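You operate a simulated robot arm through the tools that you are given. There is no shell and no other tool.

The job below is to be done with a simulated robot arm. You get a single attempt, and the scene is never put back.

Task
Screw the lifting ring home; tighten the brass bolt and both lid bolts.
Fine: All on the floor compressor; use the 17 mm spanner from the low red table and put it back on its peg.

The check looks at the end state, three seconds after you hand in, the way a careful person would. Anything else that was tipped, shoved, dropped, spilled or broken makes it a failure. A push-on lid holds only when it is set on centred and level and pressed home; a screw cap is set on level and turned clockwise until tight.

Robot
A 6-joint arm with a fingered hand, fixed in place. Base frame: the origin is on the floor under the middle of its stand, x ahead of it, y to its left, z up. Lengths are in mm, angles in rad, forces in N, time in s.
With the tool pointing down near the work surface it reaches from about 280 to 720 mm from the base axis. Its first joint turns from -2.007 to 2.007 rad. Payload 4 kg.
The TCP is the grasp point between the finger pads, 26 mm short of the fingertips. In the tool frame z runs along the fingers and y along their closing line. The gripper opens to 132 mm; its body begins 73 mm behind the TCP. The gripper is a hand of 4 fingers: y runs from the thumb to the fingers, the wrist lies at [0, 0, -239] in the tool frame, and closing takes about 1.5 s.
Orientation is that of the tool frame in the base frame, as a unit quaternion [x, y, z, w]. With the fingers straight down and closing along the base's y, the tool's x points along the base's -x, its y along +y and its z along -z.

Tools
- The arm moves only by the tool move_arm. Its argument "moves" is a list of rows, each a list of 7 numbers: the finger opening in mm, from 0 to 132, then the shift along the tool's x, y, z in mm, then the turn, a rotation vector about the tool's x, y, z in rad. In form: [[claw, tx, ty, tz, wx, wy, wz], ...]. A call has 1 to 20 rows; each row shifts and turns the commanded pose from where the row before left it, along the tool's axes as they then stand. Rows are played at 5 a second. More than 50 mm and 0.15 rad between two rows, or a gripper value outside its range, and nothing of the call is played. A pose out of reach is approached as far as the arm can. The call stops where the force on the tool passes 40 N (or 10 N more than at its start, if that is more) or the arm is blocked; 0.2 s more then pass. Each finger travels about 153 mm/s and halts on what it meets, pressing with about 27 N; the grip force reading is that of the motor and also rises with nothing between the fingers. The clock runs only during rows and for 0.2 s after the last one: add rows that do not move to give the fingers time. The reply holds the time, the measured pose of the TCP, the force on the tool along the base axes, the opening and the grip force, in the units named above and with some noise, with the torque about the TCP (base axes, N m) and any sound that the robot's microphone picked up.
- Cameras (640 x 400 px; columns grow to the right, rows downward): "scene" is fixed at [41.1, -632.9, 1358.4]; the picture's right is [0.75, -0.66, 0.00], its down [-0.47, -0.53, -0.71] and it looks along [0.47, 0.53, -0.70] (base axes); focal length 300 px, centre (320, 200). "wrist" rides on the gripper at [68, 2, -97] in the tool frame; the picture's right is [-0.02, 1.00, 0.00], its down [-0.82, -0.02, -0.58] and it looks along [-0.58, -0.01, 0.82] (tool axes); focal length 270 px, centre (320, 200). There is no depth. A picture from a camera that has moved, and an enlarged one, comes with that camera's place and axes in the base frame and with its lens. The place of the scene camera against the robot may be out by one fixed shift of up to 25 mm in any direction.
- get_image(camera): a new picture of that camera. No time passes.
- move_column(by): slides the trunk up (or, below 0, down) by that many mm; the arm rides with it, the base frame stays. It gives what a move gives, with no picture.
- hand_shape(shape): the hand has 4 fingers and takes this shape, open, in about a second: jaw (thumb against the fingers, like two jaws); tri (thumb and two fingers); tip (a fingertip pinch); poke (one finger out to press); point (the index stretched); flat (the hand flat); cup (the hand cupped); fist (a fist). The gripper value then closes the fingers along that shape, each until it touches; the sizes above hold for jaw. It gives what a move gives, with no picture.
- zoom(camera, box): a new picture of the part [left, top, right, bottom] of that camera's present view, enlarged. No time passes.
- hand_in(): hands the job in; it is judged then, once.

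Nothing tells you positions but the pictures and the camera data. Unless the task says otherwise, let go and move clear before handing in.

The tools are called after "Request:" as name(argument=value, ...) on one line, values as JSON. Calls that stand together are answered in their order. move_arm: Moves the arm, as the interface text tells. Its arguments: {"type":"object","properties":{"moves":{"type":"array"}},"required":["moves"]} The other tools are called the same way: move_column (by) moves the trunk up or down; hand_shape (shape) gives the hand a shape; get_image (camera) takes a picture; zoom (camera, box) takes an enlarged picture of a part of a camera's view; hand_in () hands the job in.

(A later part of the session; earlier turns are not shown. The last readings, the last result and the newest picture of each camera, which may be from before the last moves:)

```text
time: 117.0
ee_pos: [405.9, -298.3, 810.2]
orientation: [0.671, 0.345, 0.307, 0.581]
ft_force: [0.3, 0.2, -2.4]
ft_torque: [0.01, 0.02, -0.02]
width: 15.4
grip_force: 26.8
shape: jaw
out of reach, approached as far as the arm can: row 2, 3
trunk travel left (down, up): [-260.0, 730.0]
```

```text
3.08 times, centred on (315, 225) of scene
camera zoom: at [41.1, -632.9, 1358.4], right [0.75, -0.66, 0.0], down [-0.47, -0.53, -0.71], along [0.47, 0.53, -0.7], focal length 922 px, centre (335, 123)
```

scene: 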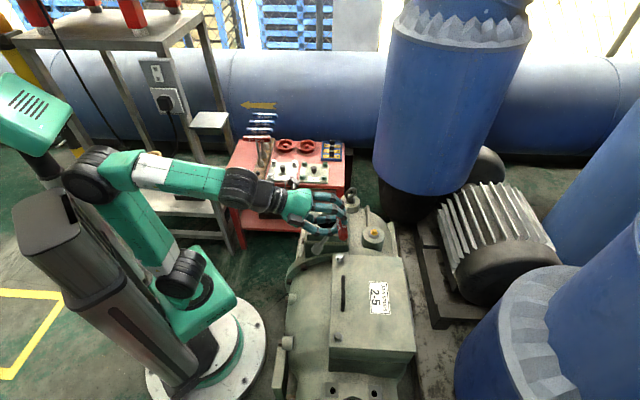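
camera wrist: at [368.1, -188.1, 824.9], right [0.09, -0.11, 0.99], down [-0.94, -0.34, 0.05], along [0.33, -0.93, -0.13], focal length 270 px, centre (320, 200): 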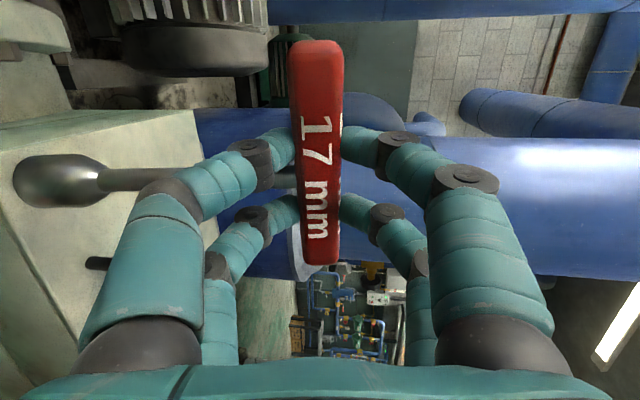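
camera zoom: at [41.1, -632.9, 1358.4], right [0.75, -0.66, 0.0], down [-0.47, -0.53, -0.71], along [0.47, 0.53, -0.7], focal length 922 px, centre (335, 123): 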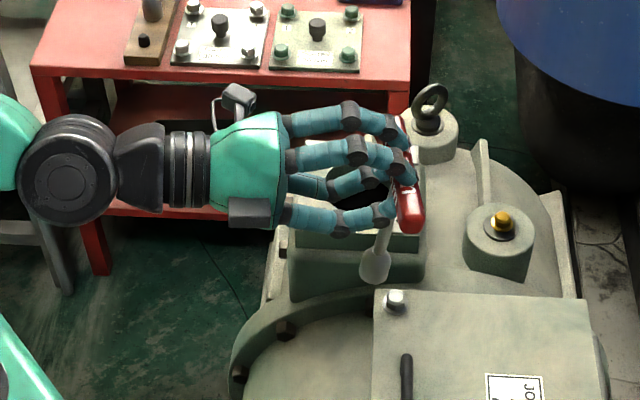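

Request:
move_arm(moves=[[10, 0.3, 29.7, -4.2, 0, 0, 0], [10, 0.3, 29.7, -4.2, 0, 0, 0], [10, 0.3, 29.7, -4.2, 0, 0, 0], [10, 0, 0, 0, 0, 0, 0]])

Request:
move_arm(moves=[[10, 0, 0, 0, -0.035, 0, 0], [10, 0, 0, 0, -0.035, 0, 0], [10, 0, 0, 0, -0.035, 0, 0], [10, 0, 0, 0, -0.035, 0, 0], [10, 0, 0, 0, 0, 0, 0]])

Request:
get_image(camera="scene")

```text
time: 118.0
ee_pos: [414.2, -305.4, 885.7]
orientation: [0.682, 0.348, 0.305, 0.567]
ft_force: [1.2, -0.4, -1.8]
ft_torque: [0.05, -0.03, 0.02]
width: 15.9
grip_force: 27.3
shape: jaw
trunk travel left (down, up): [-260.0, 730.0]
```

```text
time: 119.2
ee_pos: [413.8, -306.9, 882.0]
orientation: [0.641, 0.326, 0.327, 0.613]
ft_force: [0.6, 0.3, -0.5]
ft_torque: [0.02, 0.07, 0.02]
width: 15.4
grip_force: 26.9
shape: jaw
trunk travel left (down, up): [-260.0, 730.0]
```

```text
taken
```

scene: 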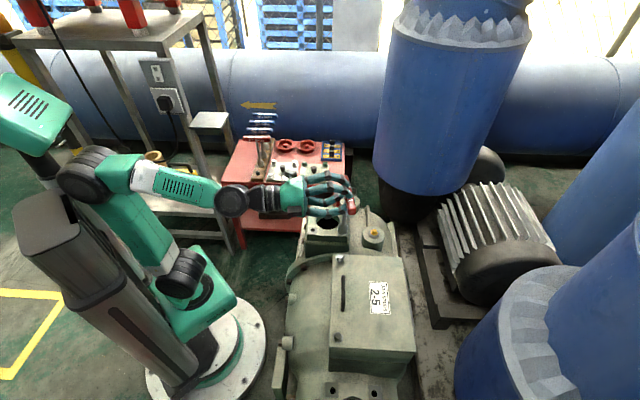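

The hand pitched nearly to horizontal and the shaft is within about 2° of vertical. I'll trim the remaining tilt and yaw the spanner about its own axis so the socket hex should match bolt 1.

Request:
move_arm(moves=[[10, 0, 0, 0, -0.034, 0, -0.019], [10, 0, 0, 0, 0, 0, 0]])

Request:
move_arm(moves=[[10, -2.17, 0, 0.15, 0, 0.136, 0], [10, -2.17, 0, 0.15, 0, 0.136, 0], [10, -2.17, 0, 0.15, 0, 0.136, 0], [10, 0, 0, 0, 0, 0, 0]])

Request:
get_image(camera="wrist")

Request:
zoom(camera="scene", box=[230, 150, 400, 290])

```text
time: 119.8
ee_pos: [413.6, -305.4, 885.0]
orientation: [0.627, 0.326, 0.328, 0.627]
ft_force: [0.0, 0.2, -2.8]
ft_torque: [0.02, 0.03, 0.03]
width: 15.3
grip_force: 27.1
shape: jaw
trunk travel left (down, up): [-260.0, 730.0]
```

```text
time: 120.8
ee_pos: [404.2, -305.6, 899.4]
orientation: [0.535, 0.446, 0.448, 0.561]
ft_force: [0.5, -0.4, -1.2]
ft_torque: [0.02, 0.03, 0.0]
width: 15.6
grip_force: 26.7
shape: jaw
trunk travel left (down, up): [-260.0, 730.0]
```

```text
taken
camera wrist: at [323.7, -218.8, 896.9], right [-0.03, 0.0, 1.0], down [-0.73, -0.68, -0.02], along [0.68, -0.73, 0.02], focal length 270 px, centre (320, 200)
```

wrist: 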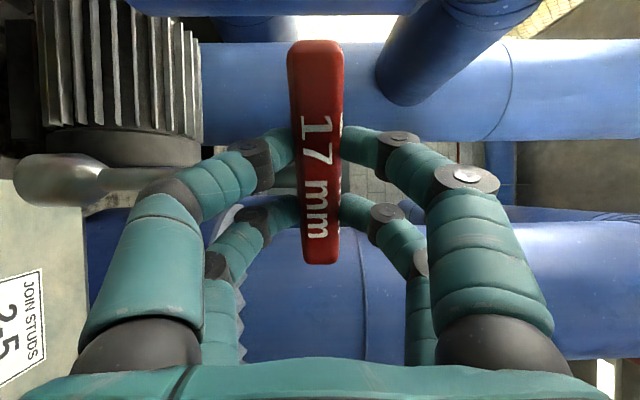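

```text
2.86 times, centred on (315, 220) of scene
camera zoom: at [41.1, -632.9, 1358.4], right [0.75, -0.66, 0.0], down [-0.47, -0.53, -0.71], along [0.47, 0.53, -0.7], focal length 856 px, centre (334, 143)
```

zoom: 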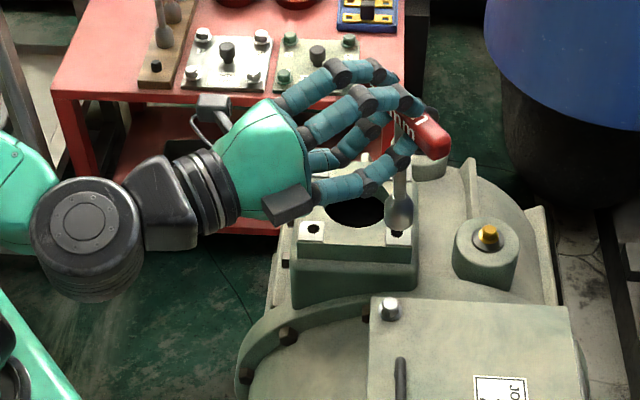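

Request:
move_arm(moves=[[10, 0, 0, 0, 0, 0, 0], [10, 0, 0, 0, 0, 0, 0], [10, 0, 0, 0, 0, 0, 0]])

```text
time: 121.6
ee_pos: [404.1, -305.6, 900.3]
orientation: [0.535, 0.446, 0.448, 0.561]
ft_force: [-0.3, 0.4, -1.7]
ft_torque: [-0.01, 0.04, 0.02]
width: 15.5
grip_force: 26.9
shape: jaw
trunk travel left (down, up): [-260.0, 730.0]
```

Request:
move_arm(moves=[[10, -0.6, 30, 0.9, 0, 0, 0], [10, -0.6, 30, 0.9, 0, 0, 0], [10, 0, 0, 0, 0.03, 0, 0.02], [10, 0, 0, 0, 0, 0, 0]])

Request:
move_column(by=-140)

Request:
zoom(camera="scene", box=[280, 180, 400, 280])

Request:
get_image(camera="scene")

```text
time: 122.6
ee_pos: [404.3, -303.9, 958.0]
orientation: [0.548, 0.447, 0.447, 0.548]
ft_force: [0.2, -0.1, -1.8]
ft_torque: [0.0, 0.05, 0.02]
width: 15.5
grip_force: 27.1
shape: jaw
trunk travel left (down, up): [-260.0, 730.0]
```

```text
time: 124.3
ee_pos: [404.3, -304.3, 817.5]
orientation: [0.548, 0.446, 0.447, 0.548]
ft_force: [0.3, -0.1, -2.8]
ft_torque: [0.01, 0.06, -0.02]
width: 15.5
grip_force: 27.5
shape: jaw
trunk travel left (down, up): [-120.0, 870.0]
```

```text
4.00 times, centred on (340, 230) of scene
camera zoom: at [41.1, -632.9, 1358.4], right [0.75, -0.66, 0.0], down [-0.47, -0.53, -0.71], along [0.47, 0.53, -0.7], focal length 1199 px, centre (240, 80)
```

zoom: 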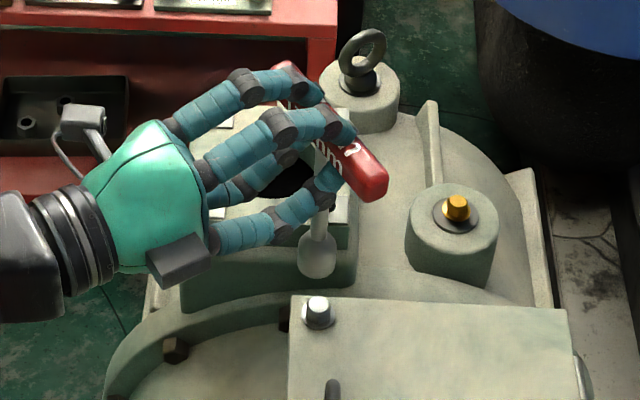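

```text
taken
```

scene: 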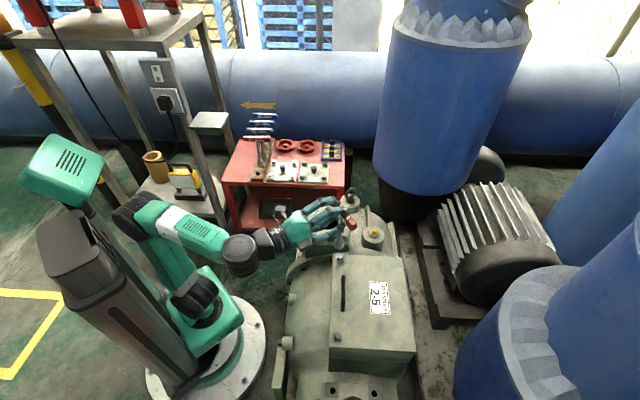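

Request:
zoom(camera="scene", box=[320, 215, 360, 265])

Request:
get_image(camera="wrist")

```text
8.00 times, centred on (340, 240) of scene
camera zoom: at [41.1, -632.9, 1358.4], right [0.75, -0.66, 0.0], down [-0.47, -0.53, -0.71], along [0.47, 0.53, -0.7], focal length 2398 px, centre (160, -120)
```

zoom: 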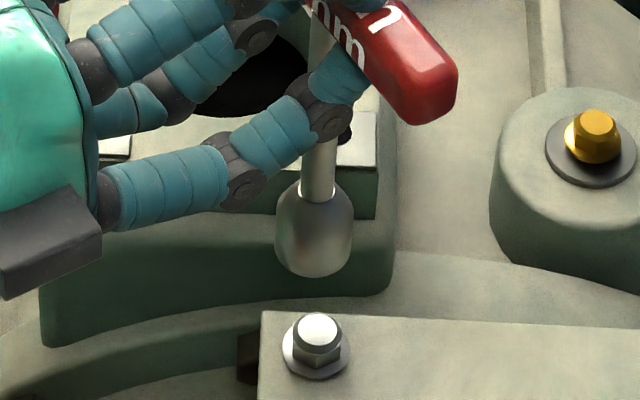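

```text
taken
camera wrist: at [323.5, -218.3, 819.5], right [-0.01, -0.02, 1.0], down [-0.73, -0.68, -0.02], along [0.68, -0.73, -0.01], focal length 270 px, centre (320, 200)
```

wrist: 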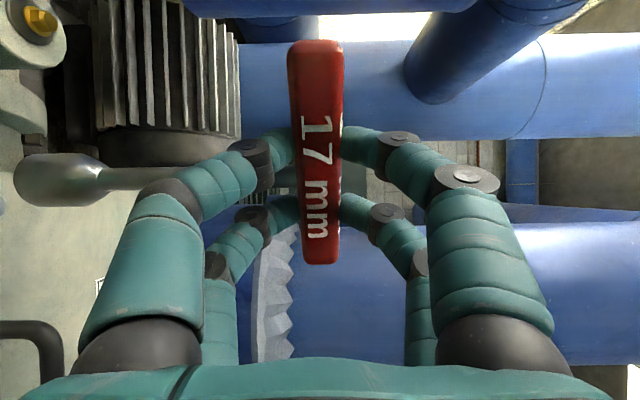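

Request:
move_arm(moves=[[10, -4.8, 0, -1.15, 0, 0, 0], [10, -4.8, 0, -1.15, 0, 0, 0], [10, 0, -12, 0, 0, 0, 0], [10, 0, -12, 0, 0, 0, 0], [10, 0, 0, 0, 0, 0, 0]])

Request:
zoom(camera="scene", box=[320, 215, 360, 265])

```text
time: 125.5
ee_pos: [399.6, -313.7, 794.7]
orientation: [0.547, 0.446, 0.448, 0.549]
ft_force: [-0.1, 0.6, -2.4]
ft_torque: [0.0, 0.03, 0.0]
width: 15.7
grip_force: 27.1
shape: jaw
trunk travel left (down, up): [-120.0, 870.0]
```

```text
8.00 times, centred on (340, 240) of scene
camera zoom: at [41.1, -632.9, 1358.4], right [0.75, -0.66, 0.0], down [-0.47, -0.53, -0.71], along [0.47, 0.53, -0.7], focal length 2398 px, centre (160, -120)
```

zoom: 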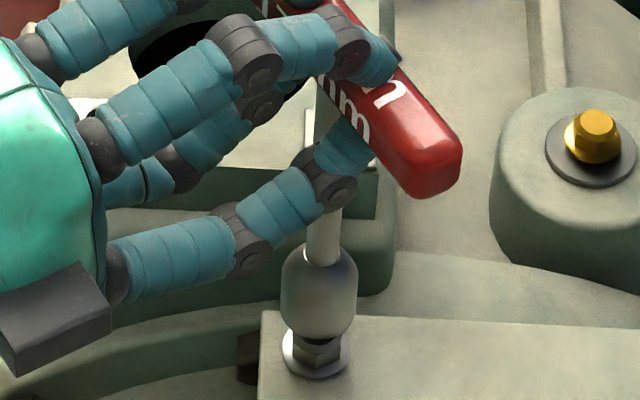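

Request:
move_arm(moves=[[10, 1.3, -4, 0.8, 0, 0, 0], [10, 0, -4, 0, 0, 0, 0], [10, 0, 0, 0, 0, 0, 0]])

Request:
zoom(camera="scene", box=[328, 240, 352, 270])

```text
time: 126.3
ee_pos: [400.6, -310.9, 786.2]
orientation: [0.547, 0.447, 0.447, 0.549]
ft_force: [-0.5, 0.4, -1.1]
ft_torque: [0.01, 0.05, 0.01]
width: 15.7
grip_force: 26.8
shape: jaw
trunk travel left (down, up): [-120.0, 870.0]
```

```text
13.33 times, centred on (340, 255) of scene
camera zoom: at [41.1, -632.9, 1358.4], right [0.75, -0.66, 0.0], down [-0.47, -0.53, -0.71], along [0.47, 0.53, -0.7], focal length 3996 px, centre (53, -533)
```

zoom: 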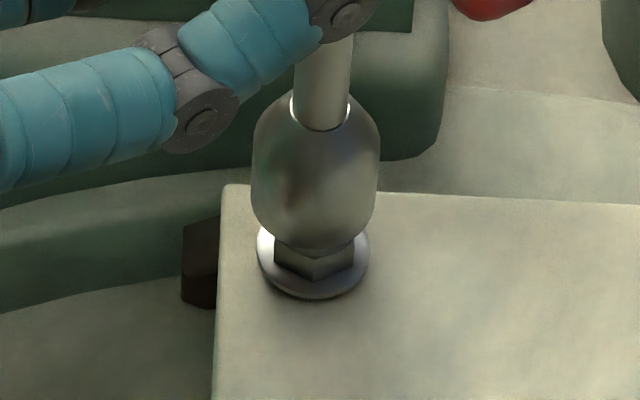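

The socket is within about a millimetre of bolt 1's axis and just above it. I'll lower gently in small steps and watch the force.

Request:
move_arm(moves=[[10, 0, -2, 0, 0, 0, 0], [10, 0, -2, 0, 0, 0, 0], [10, 0, -2, 0, 0, 0, 0], [10, 0, 0, 0, 0, 0, 0]])

Request:
zoom(camera="scene", box=[328, 240, 352, 270])

```text
time: 127.3
ee_pos: [401.0, -310.5, 780.6]
orientation: [0.548, 0.447, 0.446, 0.548]
ft_force: [-1.9, -1.7, -1.0]
ft_torque: [-0.27, 0.24, -0.06]
width: 15.5
grip_force: 26.9
shape: jaw
trunk travel left (down, up): [-120.0, 870.0]
```

```text
13.33 times, centred on (340, 255) of scene
camera zoom: at [41.1, -632.9, 1358.4], right [0.75, -0.66, 0.0], down [-0.47, -0.53, -0.71], along [0.47, 0.53, -0.7], focal length 3996 px, centre (53, -533)
```

zoom: 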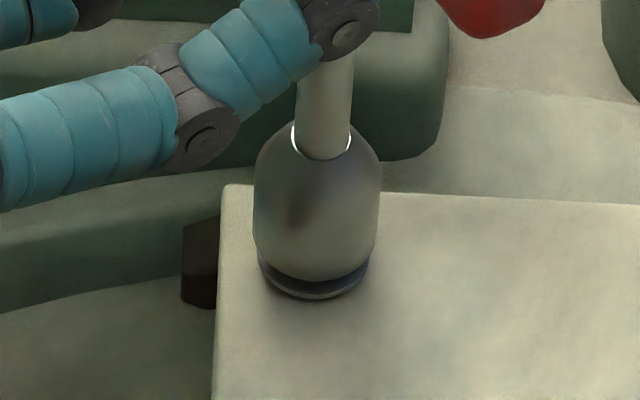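

The socket has dropped over bolt 1's head, so the hex angle matched. I'll relieve the small side force and lower until it seats.

Request:
move_arm(moves=[[10, -0.5, -1, -0.3, 0, 0, 0], [10, 0, -1, 0, 0, 0, 0], [10, 0, 0, 0, 0, 0, 0]])

Request:
zoom(camera="scene", box=[328, 230, 352, 270])

```text
time: 128.1
ee_pos: [400.9, -313.3, 779.1]
orientation: [0.548, 0.446, 0.448, 0.548]
ft_force: [-0.1, 0.2, -1.8]
ft_torque: [-0.12, 0.14, 0.0]
width: 15.5
grip_force: 26.6
shape: jaw
trunk travel left (down, up): [-120.0, 870.0]
```

```text
10.00 times, centred on (340, 250) of scene
camera zoom: at [41.1, -632.9, 1358.4], right [0.75, -0.66, 0.0], down [-0.47, -0.53, -0.71], along [0.47, 0.53, -0.7], focal length 2997 px, centre (120, -300)
```

zoom: 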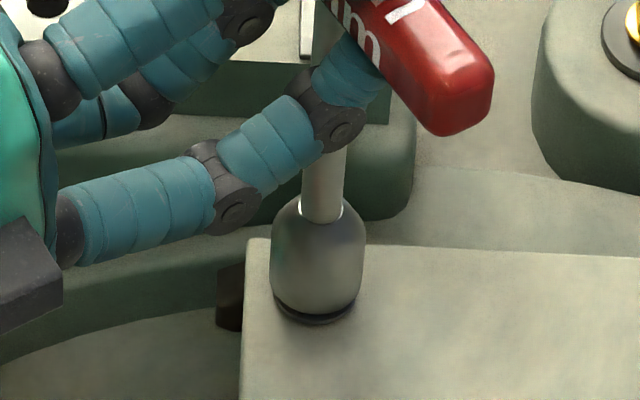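

Request:
move_arm(moves=[[10, -0.3, -1, -0.2, 0, 0, 0], [10, 0, -1, 0, 0, 0, 0], [10, 0, 0, 0, 0, 0, 0]])

```text
time: 128.9
ee_pos: [399.5, -313.2, 776.3]
orientation: [0.547, 0.446, 0.448, 0.548]
ft_force: [-0.7, -1.1, -0.7]
ft_torque: [-0.14, 0.13, -0.05]
width: 15.4
grip_force: 27.3
shape: jaw
trunk travel left (down, up): [-120.0, 870.0]
```

Request:
move_arm(moves=[[10, -0.3, -1, -0.2, 0, 0, 0], [10, 0, -0.5, 0, 0, 0, 0], [10, 0, 0, 0, 0, 0, 0]])

Request:
zoom(camera="scene", box=[328, 240, 352, 270])

```text
time: 129.7
ee_pos: [399.6, -312.8, 776.6]
orientation: [0.547, 0.447, 0.447, 0.549]
ft_force: [-1.8, -0.5, 4.7]
ft_torque: [-0.06, 0.02, 0.01]
width: 15.5
grip_force: 26.6
shape: jaw
trunk travel left (down, up): [-120.0, 870.0]
```

```text
13.33 times, centred on (340, 255) of scene
camera zoom: at [41.1, -632.9, 1358.4], right [0.75, -0.66, 0.0], down [-0.47, -0.53, -0.71], along [0.47, 0.53, -0.7], focal length 3996 px, centre (53, -533)
```

zoom: 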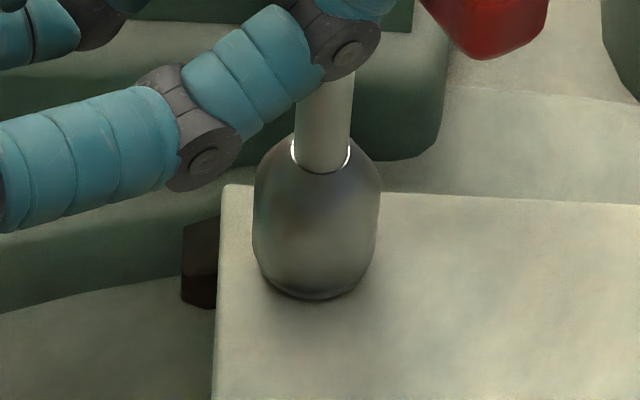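

The spanner is seated on bolt 1. While I still hold it I'll try turning clockwise about the bolt axis in small steps to see how it responds.

Request:
move_arm(moves=[[8, 1.6, 0, 0.08, 0, -0.1, 0], [8, 1.6, 0, 0.08, 0, -0.1, 0], [8, 1.6, 0, 0.08, 0, -0.1, 0], [8, 0, 0, 0, 0, 0, 0]])

Request:
zoom(camera="scene", box=[320, 215, 360, 265])

```text
time: 130.7
ee_pos: [402.8, -308.7, 775.2]
orientation: [0.608, 0.36, 0.36, 0.61]
ft_force: [-0.4, 0.2, 5.2]
ft_torque: [-0.07, -0.07, 0.01]
width: 15.6
grip_force: 27.0
shape: jaw
trunk travel left (down, up): [-120.0, 870.0]
```

```text
8.00 times, centred on (340, 240) of scene
camera zoom: at [41.1, -632.9, 1358.4], right [0.75, -0.66, 0.0], down [-0.47, -0.53, -0.71], along [0.47, 0.53, -0.7], focal length 2398 px, centre (160, -120)
```

zoom: 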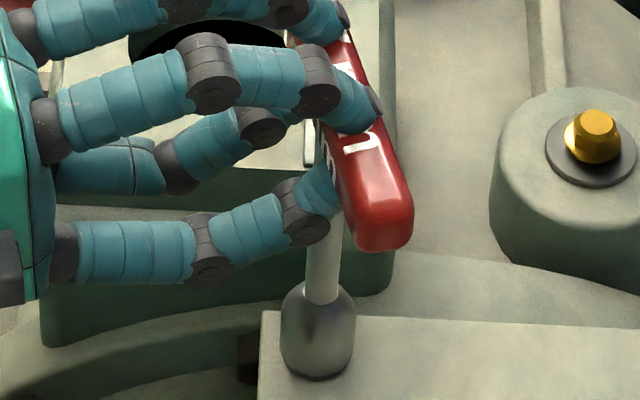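

Request:
move_arm(moves=[[8, 1.6, 0, 0.08, 0, -0.1, 0], [8, 1.6, 0, 0.08, 0, -0.1, 0], [8, 1.6, 0, 0.08, 0, -0.1, 0], [8, 1.6, 0, 0.08, 0, -0.1, 0], [8, 0, 0, 0, 0, 0, 0]])

Request:
zoom(camera="scene", box=[320, 215, 360, 265])

```text
time: 131.9
ee_pos: [364.7, -354.3, 764.0]
orientation: [0.66, 0.256, 0.257, 0.658]
ft_force: [-2.4, -5.9, 33.7]
ft_torque: [0.46, -1.64, -0.28]
width: 13.2
grip_force: 27.1
shape: jaw
out of reach, approached as far as the arm can: row 3, 4
trunk travel left (down, up): [-120.0, 870.0]
```

```text
8.00 times, centred on (340, 240) of scene
camera zoom: at [41.1, -632.9, 1358.4], right [0.75, -0.66, 0.0], down [-0.47, -0.53, -0.71], along [0.47, 0.53, -0.7], focal length 2398 px, centre (160, -120)
```

zoom: 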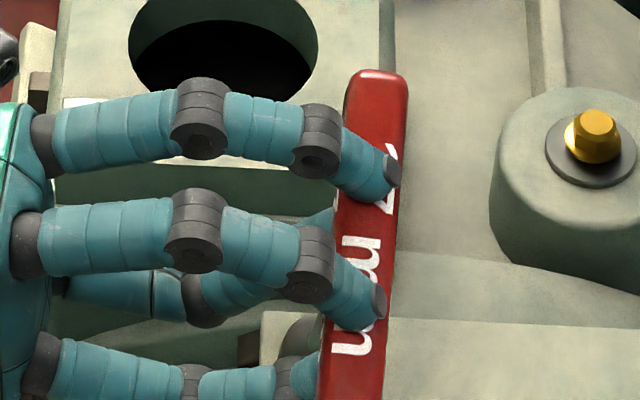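

The arm hit a joint limit and drifted off its path, so I'll stop and check the state of the spanner.

Request:
get_image(camera="scene")

Request:
zoom(camera="scene", box=[290, 190, 390, 310])

Request:
get_image(camera="wrist")

```text
taken
```

scene: 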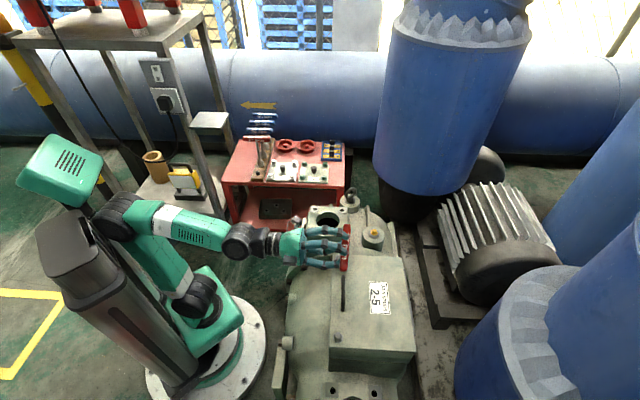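

```text
3.33 times, centred on (340, 250) of scene
camera zoom: at [41.1, -632.9, 1358.4], right [0.75, -0.66, 0.0], down [-0.47, -0.53, -0.71], along [0.47, 0.53, -0.7], focal length 999 px, centre (253, 33)
```

zoom: 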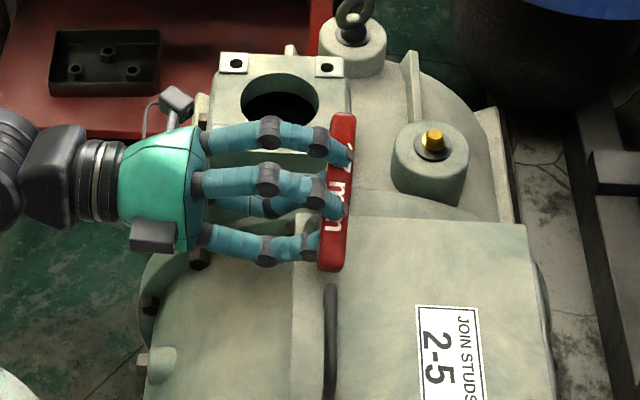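

```text
taken
camera wrist: at [350.1, -237.2, 766.1], right [-0.02, -0.02, 1.0], down [-0.99, -0.13, -0.02], along [0.13, -0.99, -0.02], focal length 270 px, centre (320, 200)
```

wrist: 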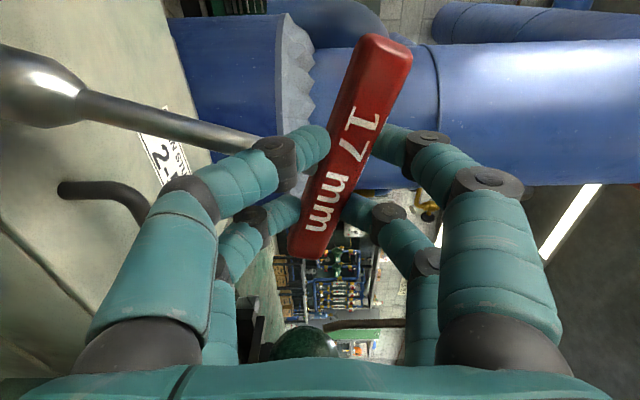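

The spanner has come off the bolt and is skewed in the grip, with its socket pressing on the lid. I'll lift straight up gently to relieve it.

Request:
move_arm(moves=[[8, 0, 2, 0, 0, 0, 0], [8, 0, 2, 0, 0, 0, 0], [8, 0, 2, 0, 0, 0, 0], [8, 0, 0, 0, 0, 0, 0]])

Request:
get_image(camera="wrist")

Request:
zoom(camera="scene", box=[310, 200, 370, 280])

```text
time: 132.9
ee_pos: [370.2, -351.6, 766.2]
orientation: [0.661, 0.262, 0.261, 0.653]
ft_force: [-5.9, -9.0, 37.2]
ft_torque: [-0.01, -1.26, -0.39]
width: 13.3
grip_force: 26.7
shape: jaw
trunk travel left (down, up): [-120.0, 870.0]
```

```text
taken
camera wrist: at [354.5, -234.5, 768.6], right [-0.01, -0.03, 1.0], down [-0.99, -0.14, -0.02], along [0.14, -0.99, -0.03], focal length 270 px, centre (320, 200)
```

wrist: 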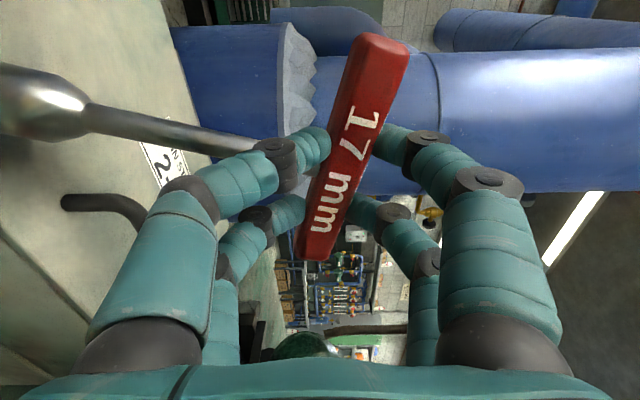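

```text
5.00 times, centred on (340, 240) of scene
camera zoom: at [41.1, -632.9, 1358.4], right [0.75, -0.66, 0.0], down [-0.47, -0.53, -0.71], along [0.47, 0.53, -0.7], focal length 1499 px, centre (220, 0)
```

zoom: 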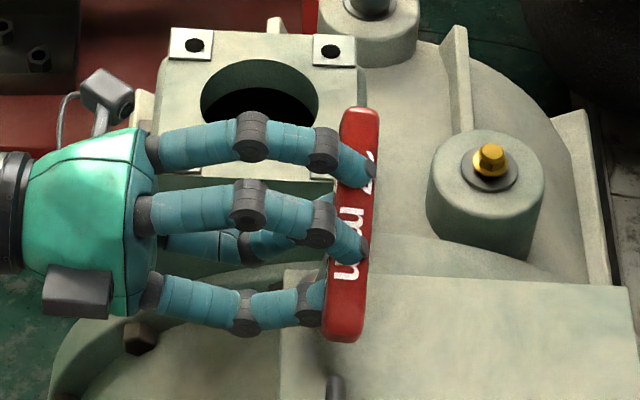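

Force analysis shows the socket is still on bolt 1 and the spanner is only tilted about it. I'll retrace the hand back to the upright position.

Request:
move_arm(moves=[[8, 9, 2.5, -1.6, 0, 0, 0], [8, 9, 2.5, -1.6, 0, 0, 0], [8, 9, 2, -1.6, 0, 0, 0]])

Request:
zoom(camera="scene", box=[310, 200, 370, 280])

```text
time: 133.8
ee_pos: [371.9, -354.0, 764.5]
orientation: [0.663, 0.259, 0.259, 0.653]
ft_force: [-1.4, -3.9, 25.0]
ft_torque: [0.42, -1.13, -0.17]
width: 13.9
grip_force: 27.3
shape: jaw
out of reach, approached as far as the arm can: row 1, 2, 3
trunk travel left (down, up): [-120.0, 870.0]
stopped in row 3: the force on the tool passed its limit at 49 N (the readings are from after the stop); the commanded pose is now the measured one
```

```text
5.00 times, centred on (340, 240) of scene
camera zoom: at [41.1, -632.9, 1358.4], right [0.75, -0.66, 0.0], down [-0.47, -0.53, -0.71], along [0.47, 0.53, -0.7], focal length 1499 px, centre (220, 0)
```

zoom: 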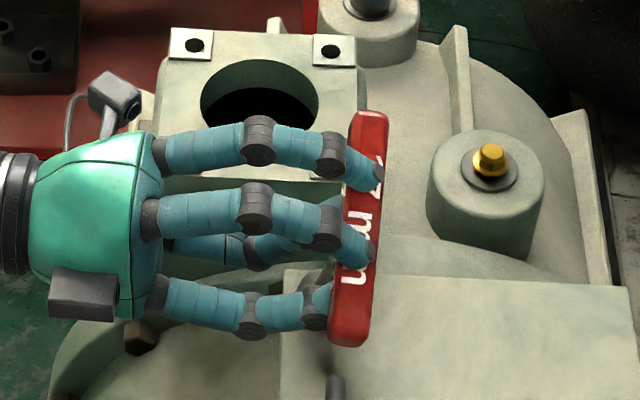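

Request:
move_arm(moves=[[8, 0, 0, 0, 0, 0.07, 0], [8, 0, 0, 0, 0, 0.07, 0], [8, 0, 0, 0, 0, 0, 0]])

```text
time: 134.6
ee_pos: [374.2, -350.9, 769.6]
orientation: [0.645, 0.288, 0.29, 0.646]
ft_force: [1.4, -0.7, 9.9]
ft_torque: [0.28, -0.6, -0.1]
width: 14.0
grip_force: 27.2
shape: jaw
out of reach, approached as far as the arm can: row 2
trunk travel left (down, up): [-120.0, 870.0]
```

Request:
move_arm(moves=[[8, 0, 1.4, 0.07, 0.1, 0, 0], [8, 0, 1.4, 0.07, 0.1, 0, 0], [8, 0, 1.4, 0.07, 0.1, 0, 0], [8, 0, 0, 0, 0, 0, 0]])

Request:
zoom(camera="scene", box=[310, 200, 370, 280])

Request:
get_image(camera="wrist")

```text
time: 135.6
ee_pos: [380.0, -349.3, 776.3]
orientation: [0.719, 0.327, 0.257, 0.557]
ft_force: [6.2, -2.0, 14.6]
ft_torque: [0.47, -1.45, -0.25]
width: 14.3
grip_force: 26.9
shape: jaw
out of reach, approached as far as the arm can: row 3
trunk travel left (down, up): [-120.0, 870.0]
```

```text
5.00 times, centred on (340, 240) of scene
camera zoom: at [41.1, -632.9, 1358.4], right [0.75, -0.66, 0.0], down [-0.47, -0.53, -0.71], along [0.47, 0.53, -0.7], focal length 1499 px, centre (220, 0)
```

zoom: 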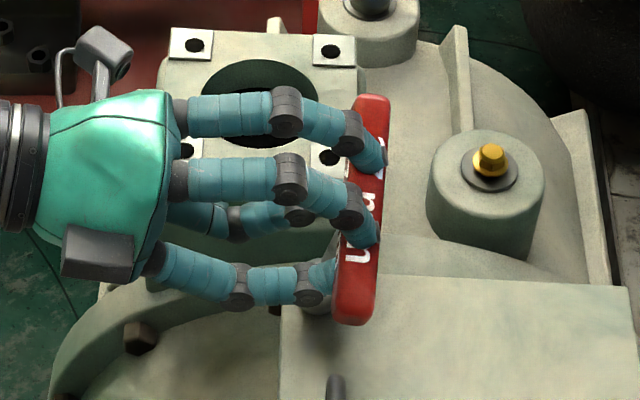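

```text
taken
camera wrist: at [353.1, -236.7, 801.6], right [0.17, -0.18, 0.97], down [-0.96, -0.25, 0.12], along [0.22, -0.95, -0.22], focal length 270 px, centre (320, 200)
```

wrist: 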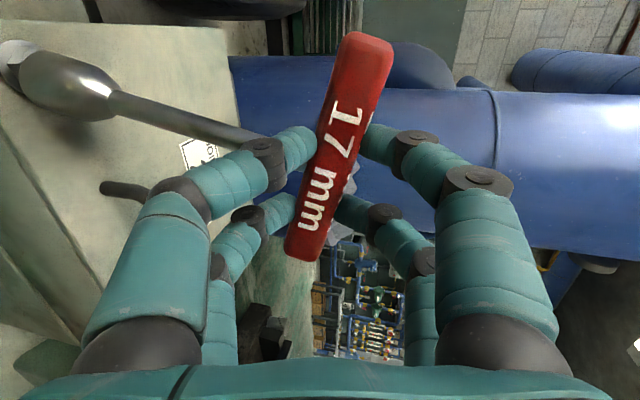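

Request:
move_arm(moves=[[8, 3, 0.5, 0, 0, 0.087, -0.022], [8, 3, 0.5, 0, 0, 0.087, -0.022], [8, 0, 0, 0, 0, 0, 0]])

```text
time: 136.3
ee_pos: [380.9, -344.3, 775.7]
orientation: [0.702, 0.388, 0.294, 0.52]
ft_force: [4.3, -6.6, 23.3]
ft_torque: [-0.09, -1.5, -0.43]
width: 13.8
grip_force: 26.7
shape: jaw
trunk travel left (down, up): [-120.0, 870.0]
```

Request:
move_arm(moves=[[8, 10, 1.8, 0.8, 0, 0, 0], [8, 10, 1.8, 0.8, 0, 0, 0], [8, 0, 0, 0, 0, 0, 0]])

Request:
zoom(camera="scene", box=[310, 200, 370, 280])

```text
time: 137.2
ee_pos: [396.4, -328.7, 776.9]
orientation: [0.704, 0.391, 0.292, 0.516]
ft_force: [1.0, -3.3, 12.8]
ft_torque: [-0.55, -0.46, -0.12]
width: 14.2
grip_force: 26.7
shape: jaw
trunk travel left (down, up): [-120.0, 870.0]
```

```text
5.00 times, centred on (340, 240) of scene
camera zoom: at [41.1, -632.9, 1358.4], right [0.75, -0.66, 0.0], down [-0.47, -0.53, -0.71], along [0.47, 0.53, -0.7], focal length 1499 px, centre (220, 0)
```

zoom: 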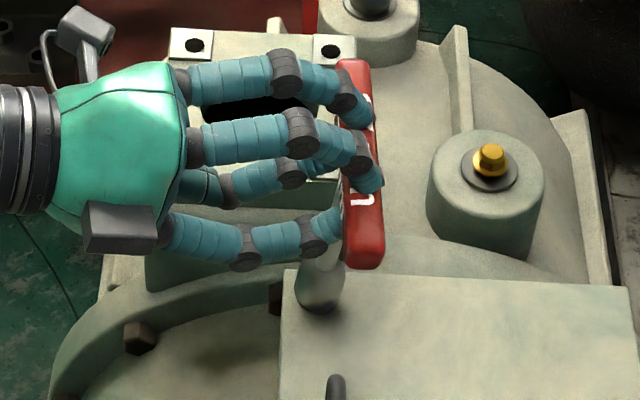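

Request:
move_arm(moves=[[8, 9, 1.2, 1, 0, 0, 0], [8, 9, 1.2, 1, 0, 0, 0], [8, 0, 0, 0, 0, 0, 0]])

Request:
zoom(camera="scene", box=[310, 200, 370, 280])

Request:
get_image(camera="wrist")

```text
time: 137.9
ee_pos: [407.2, -314.9, 779.1]
orientation: [0.703, 0.39, 0.294, 0.517]
ft_force: [-1.4, -4.9, 7.2]
ft_torque: [-0.88, 0.17, -0.11]
width: 15.2
grip_force: 26.7
shape: jaw
trunk travel left (down, up): [-120.0, 870.0]
```

```text
5.00 times, centred on (340, 240) of scene
camera zoom: at [41.1, -632.9, 1358.4], right [0.75, -0.66, 0.0], down [-0.47, -0.53, -0.71], along [0.47, 0.53, -0.7], focal length 1499 px, centre (220, 0)
```

zoom: 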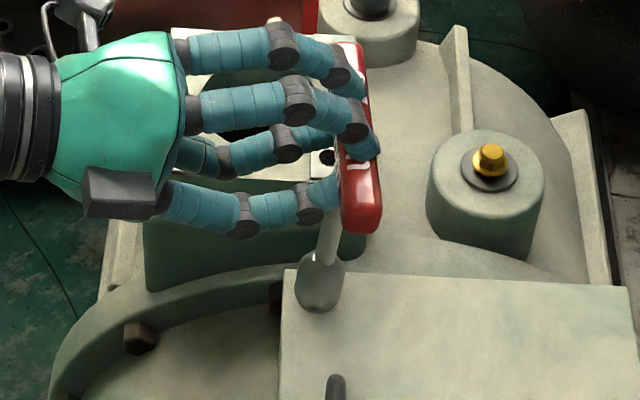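

```text
taken
camera wrist: at [364.9, -209.0, 809.1], right [0.23, -0.18, 0.96], down [-0.9, -0.4, 0.14], along [0.36, -0.9, -0.26], focal length 270 px, centre (320, 200)
```

wrist: 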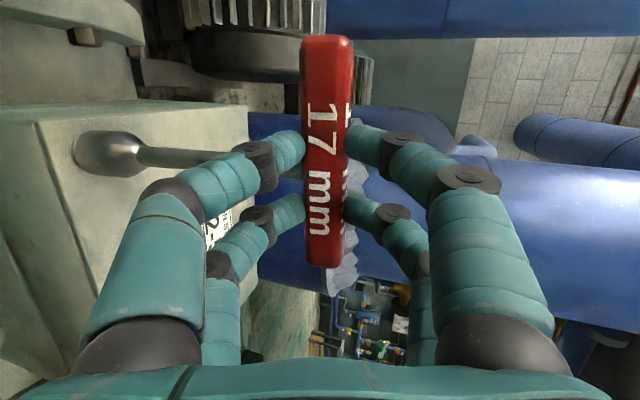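

The spanner is upright on bolt 1 again, and the bar can rotate in my pinch. I'll loosen slightly so the bolt holds the spanner, then swing the hand down around the bar axis until it grips from above.

Request:
move_arm(moves=[[16, 0, 0, 0, 0, 0, 0], [18, 0, 0, 0, 0, 0, 0], [19, 0, 0, 0, 0, 0, 0], [19, 0, 0, 0, 0, 0, 0]])

Request:
zoom(camera="scene", box=[310, 200, 370, 280])

Request:
get_image(camera="wrist")

```text
time: 138.9
ee_pos: [407.5, -315.7, 778.3]
orientation: [0.704, 0.389, 0.292, 0.517]
ft_force: [-0.7, 0.3, 2.4]
ft_torque: [-0.06, -0.06, -0.04]
width: 19.5
grip_force: 0.0
shape: jaw
trunk travel left (down, up): [-120.0, 870.0]
```

```text
5.00 times, centred on (340, 240) of scene
camera zoom: at [41.1, -632.9, 1358.4], right [0.75, -0.66, 0.0], down [-0.47, -0.53, -0.71], along [0.47, 0.53, -0.7], focal length 1499 px, centre (220, 0)
```

zoom: 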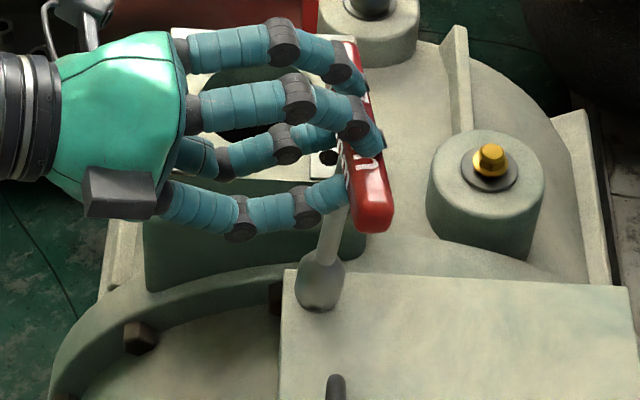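

```text
taken
camera wrist: at [365.2, -208.8, 809.0], right [0.23, -0.18, 0.96], down [-0.9, -0.4, 0.14], along [0.36, -0.9, -0.26], focal length 270 px, centre (320, 200)
```

wrist: 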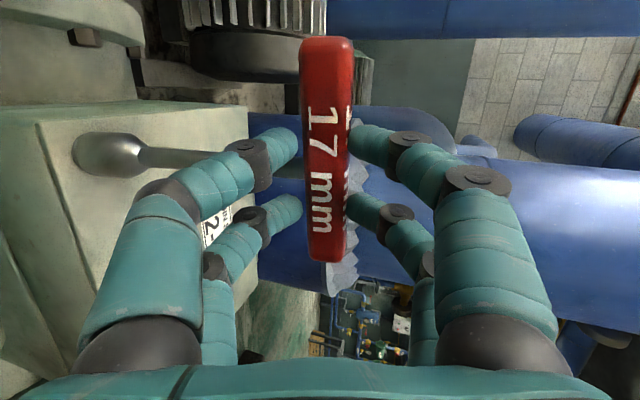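

Request:
move_arm(moves=[[20, 0, 1.41, -0.1, 0.1, 0, 0], [20, 0, 1.41, -0.1, 0.1, 0, 0], [20, 0, 1.41, -0.1, 0.1, 0, 0], [20, 0, 0, 0, 0, 0, 0]])

Request:
zoom(camera="scene", box=[310, 200, 370, 280])

```text
time: 139.9
ee_pos: [407.6, -314.8, 783.4]
orientation: [0.772, 0.43, 0.231, 0.406]
ft_force: [0.0, -0.6, 8.4]
ft_torque: [-0.1, -0.19, -0.05]
width: 21.5
grip_force: 0.1
shape: jaw
trunk travel left (down, up): [-120.0, 870.0]
```

```text
5.00 times, centred on (340, 240) of scene
camera zoom: at [41.1, -632.9, 1358.4], right [0.75, -0.66, 0.0], down [-0.47, -0.53, -0.71], along [0.47, 0.53, -0.7], focal length 1499 px, centre (220, 0)
```

zoom: 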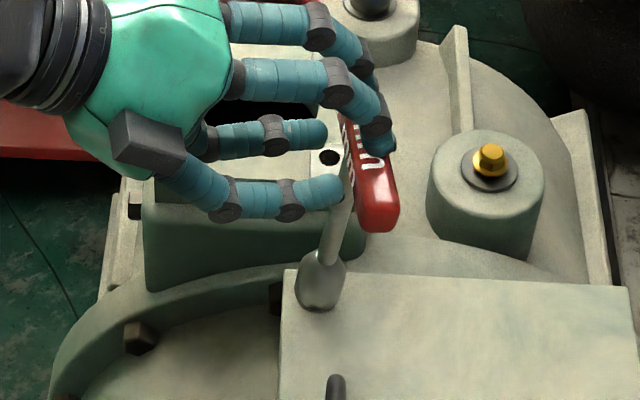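

Request:
get_image(camera="wrist")

```text
taken
camera wrist: at [376.7, -216.4, 839.7], right [0.46, -0.32, 0.83], down [-0.85, -0.44, 0.3], along [0.27, -0.84, -0.48], focal length 270 px, centre (320, 200)
```

wrist: 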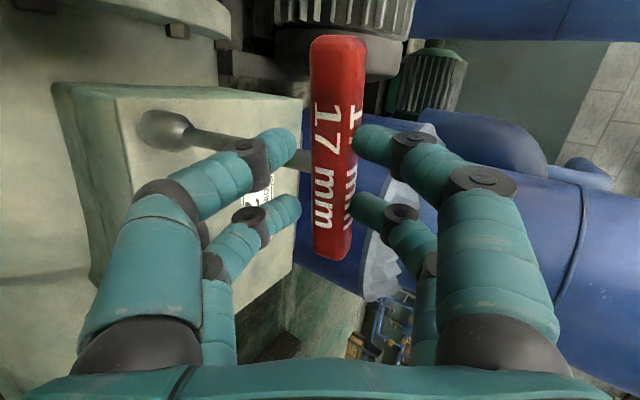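

Request:
move_arm(moves=[[22, 0, 2.4, -0.43, 0.1, 0, 0], [22, 0, 2.4, -0.43, 0.1, 0, 0], [22, 0, 1.4, -0.43, 0.1, 0, 0], [22, 0, 0, 0, 0, 0, 0]])

Request:
get_image(camera="wrist")

Request:
zoom(camera="scene", box=[310, 200, 370, 280])

```text
time: 140.9
ee_pos: [411.6, -316.4, 790.2]
orientation: [0.824, 0.458, 0.165, 0.288]
ft_force: [1.0, -0.5, 13.7]
ft_torque: [-0.25, -0.36, -0.04]
width: 24.6
grip_force: 0.1
shape: jaw
trunk travel left (down, up): [-120.0, 870.0]
```

```text
taken
camera wrist: at [396.1, -229.0, 866.9], right [0.65, -0.44, 0.63], down [-0.75, -0.5, 0.43], along [0.13, -0.75, -0.65], focal length 270 px, centre (320, 200)
```

wrist: 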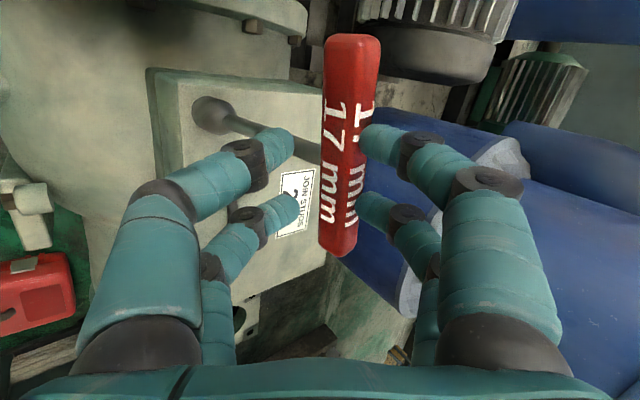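

```text
5.00 times, centred on (340, 240) of scene
camera zoom: at [41.1, -632.9, 1358.4], right [0.75, -0.66, 0.0], down [-0.47, -0.53, -0.71], along [0.47, 0.53, -0.7], focal length 1499 px, centre (220, 0)
```

zoom: 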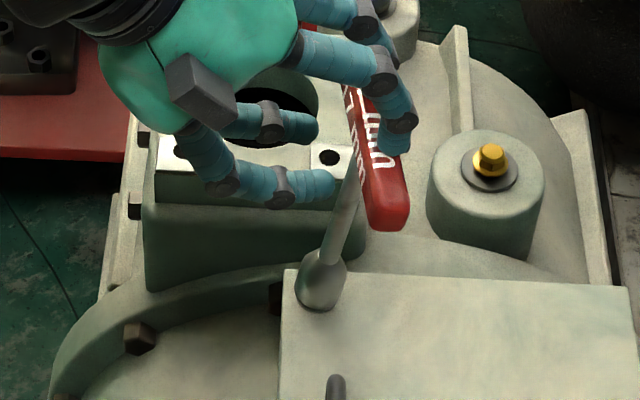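

Request:
move_arm(moves=[[26, 0, 3, 0, 0, 0, 0], [26, 0, 3, 0, 0, 0, 0], [26, 0, 3, 2, 0, 0, 0], [26, 0, 2, 3, 0, 0, 0], [26, 0, 0, 3, 0, 0, 0], [26, 0, 0, 0, 0, 0, 0]])

Request:
get_image(camera="wrist")

Request:
zoom(camera="scene", box=[310, 200, 370, 280])

```text
time: 142.3
ee_pos: [421.4, -324.7, 789.9]
orientation: [0.825, 0.458, 0.166, 0.287]
ft_force: [-0.2, -0.5, 7.0]
ft_torque: [-0.12, -0.14, -0.05]
width: 26.9
grip_force: 0.1
shape: jaw
trunk travel left (down, up): [-120.0, 870.0]
```

```text
taken
camera wrist: at [408.2, -236.7, 866.6], right [0.65, -0.44, 0.62], down [-0.75, -0.5, 0.43], along [0.12, -0.75, -0.65], focal length 270 px, centre (320, 200)
```

wrist: 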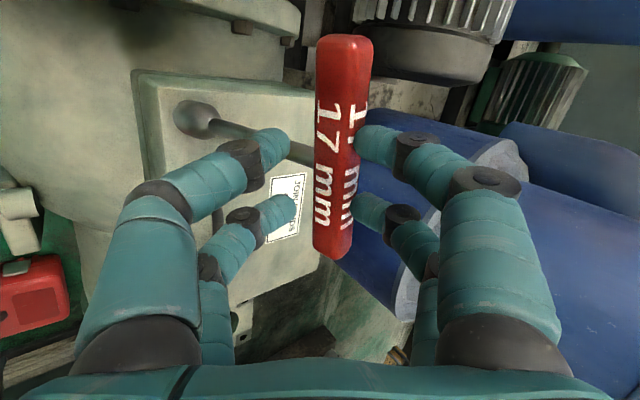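

```text
5.00 times, centred on (340, 240) of scene
camera zoom: at [41.1, -632.9, 1358.4], right [0.75, -0.66, 0.0], down [-0.47, -0.53, -0.71], along [0.47, 0.53, -0.7], focal length 1499 px, centre (220, 0)
```

zoom: 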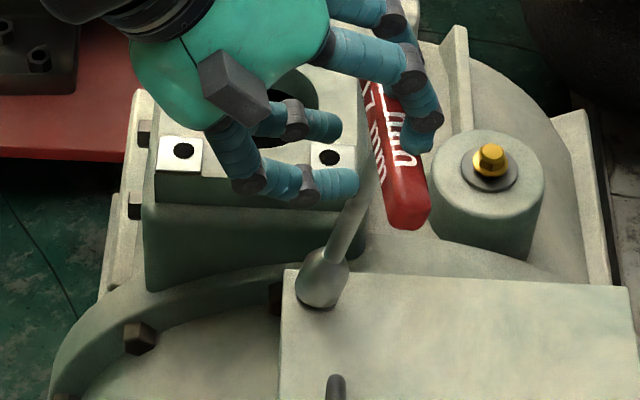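

Request:
move_arm(moves=[[26, 0, 1, 3, 0, 0, 0], [26, 0, 0, 3, 0, 0, 0], [26, 0, 0, 2, 0, 0, 0], [24, 0, 0, 0, 0, 0, 0], [22, 0, 0, 0, 0, 0, 0], [20, 0, 0, 0, 0, 0, 0]])

Request:
get_image(camera="wrist")

Request:
zoom(camera="scene", box=[310, 200, 370, 280])

```text
time: 143.8
ee_pos: [428.1, -327.2, 784.9]
orientation: [0.825, 0.459, 0.165, 0.287]
ft_force: [3.5, -2.6, 15.0]
ft_torque: [-0.27, -0.44, -0.01]
width: 24.5
grip_force: 0.0
shape: jaw
trunk travel left (down, up): [-120.0, 870.0]
```

```text
taken
camera wrist: at [413.0, -239.0, 861.3], right [0.65, -0.43, 0.63], down [-0.75, -0.5, 0.43], along [0.13, -0.75, -0.65], focal length 270 px, centre (320, 200)
```

wrist: 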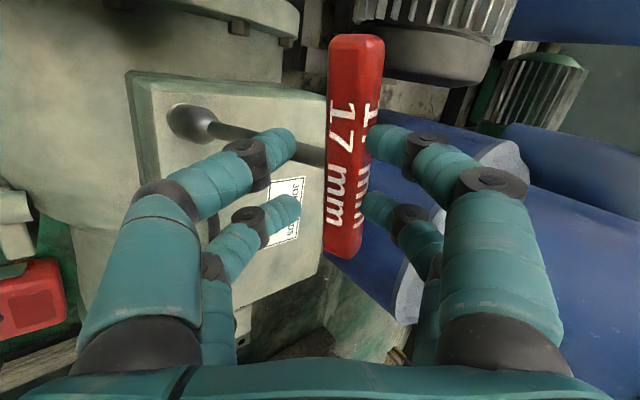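

```text
5.00 times, centred on (340, 240) of scene
camera zoom: at [41.1, -632.9, 1358.4], right [0.75, -0.66, 0.0], down [-0.47, -0.53, -0.71], along [0.47, 0.53, -0.7], focal length 1499 px, centre (220, 0)
```

zoom: 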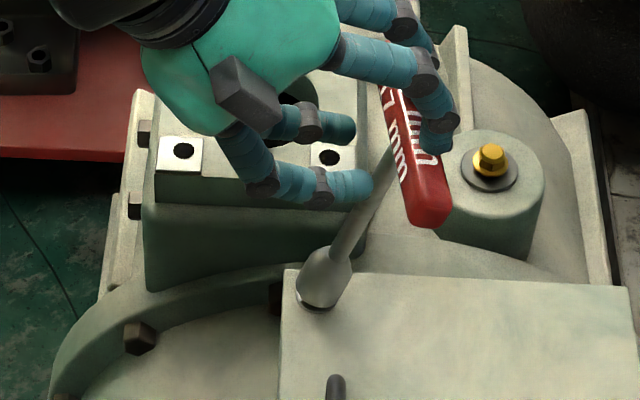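

Request:
zoom(camera="wrist", box=[220, 20, 460, 270])

Request:
zoom(camera="scene", box=[330, 195, 370, 255])

```text
1.60 times, centred on (340, 145) of wrist
camera zoom: at [413.0, -239.0, 861.3], right [0.65, -0.43, 0.63], down [-0.75, -0.5, 0.43], along [0.13, -0.75, -0.65], focal length 432 px, centre (288, 288)
```

zoom: 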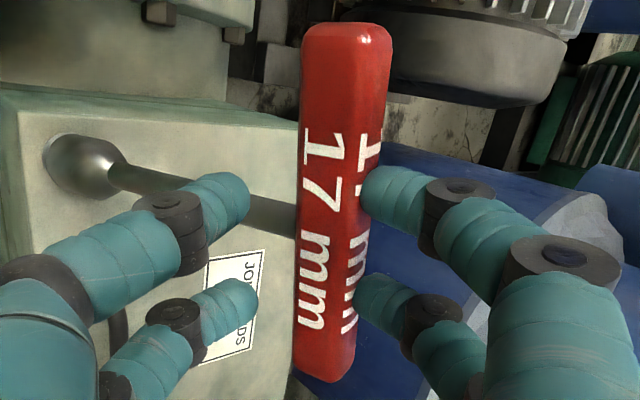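

```text
6.67 times, centred on (350, 225) of scene
camera zoom: at [41.1, -632.9, 1358.4], right [0.75, -0.66, 0.0], down [-0.47, -0.53, -0.71], along [0.47, 0.53, -0.7], focal length 1998 px, centre (120, 33)
```

zoom: 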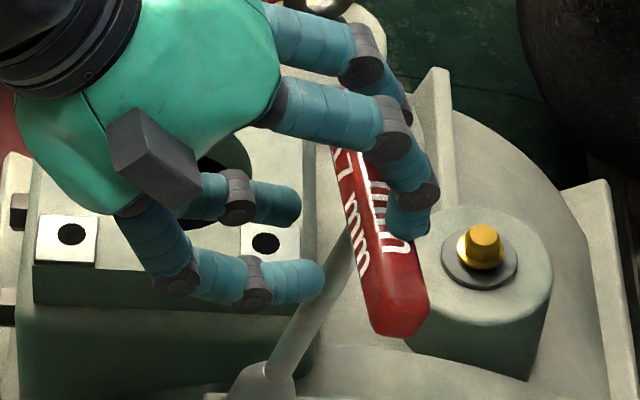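

Request:
move_arm(moves=[[20, -0.1, -4.6, -4.2, 0, 0, 0], [20, -0.1, -4.6, -4.2, 0, 0, 0], [20, -0.1, -4.6, -4.2, 0, 0, 0], [20, 0, 0, 0, 0, 0, 0]])

Request:
get_image(camera="wrist")

Request:
zoom(camera="scene", box=[310, 200, 370, 280])

```text
time: 144.8
ee_pos: [412.2, -318.0, 786.7]
orientation: [0.824, 0.459, 0.166, 0.288]
ft_force: [2.2, -1.1, 20.5]
ft_torque: [-0.44, -0.63, -0.07]
width: 25.4
grip_force: 0.0
shape: jaw
trunk travel left (down, up): [-120.0, 870.0]
```

```text
taken
camera wrist: at [396.1, -230.1, 863.1], right [0.65, -0.43, 0.63], down [-0.75, -0.5, 0.43], along [0.13, -0.75, -0.65], focal length 270 px, centre (320, 200)
```

wrist: 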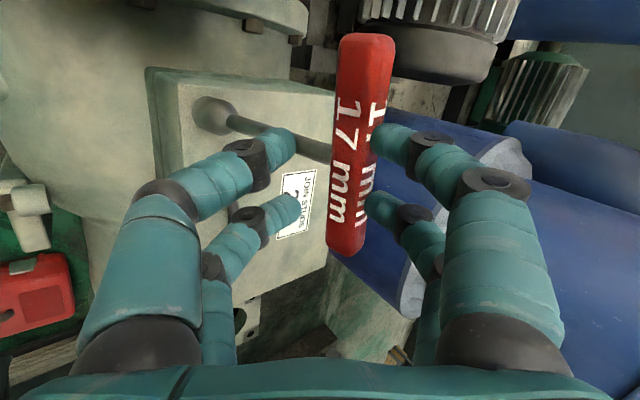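

```text
5.00 times, centred on (340, 240) of scene
camera zoom: at [41.1, -632.9, 1358.4], right [0.75, -0.66, 0.0], down [-0.47, -0.53, -0.71], along [0.47, 0.53, -0.7], focal length 1499 px, centre (220, 0)
```

zoom: 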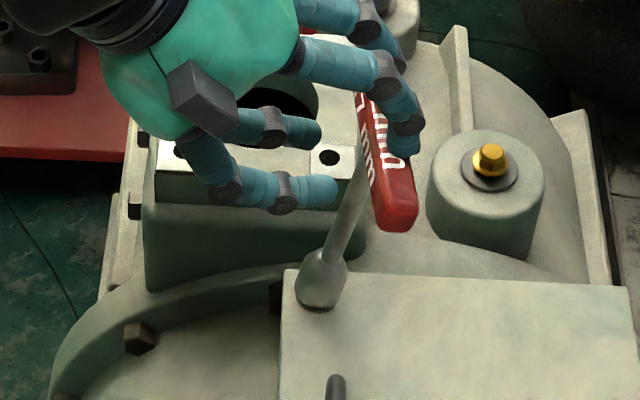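

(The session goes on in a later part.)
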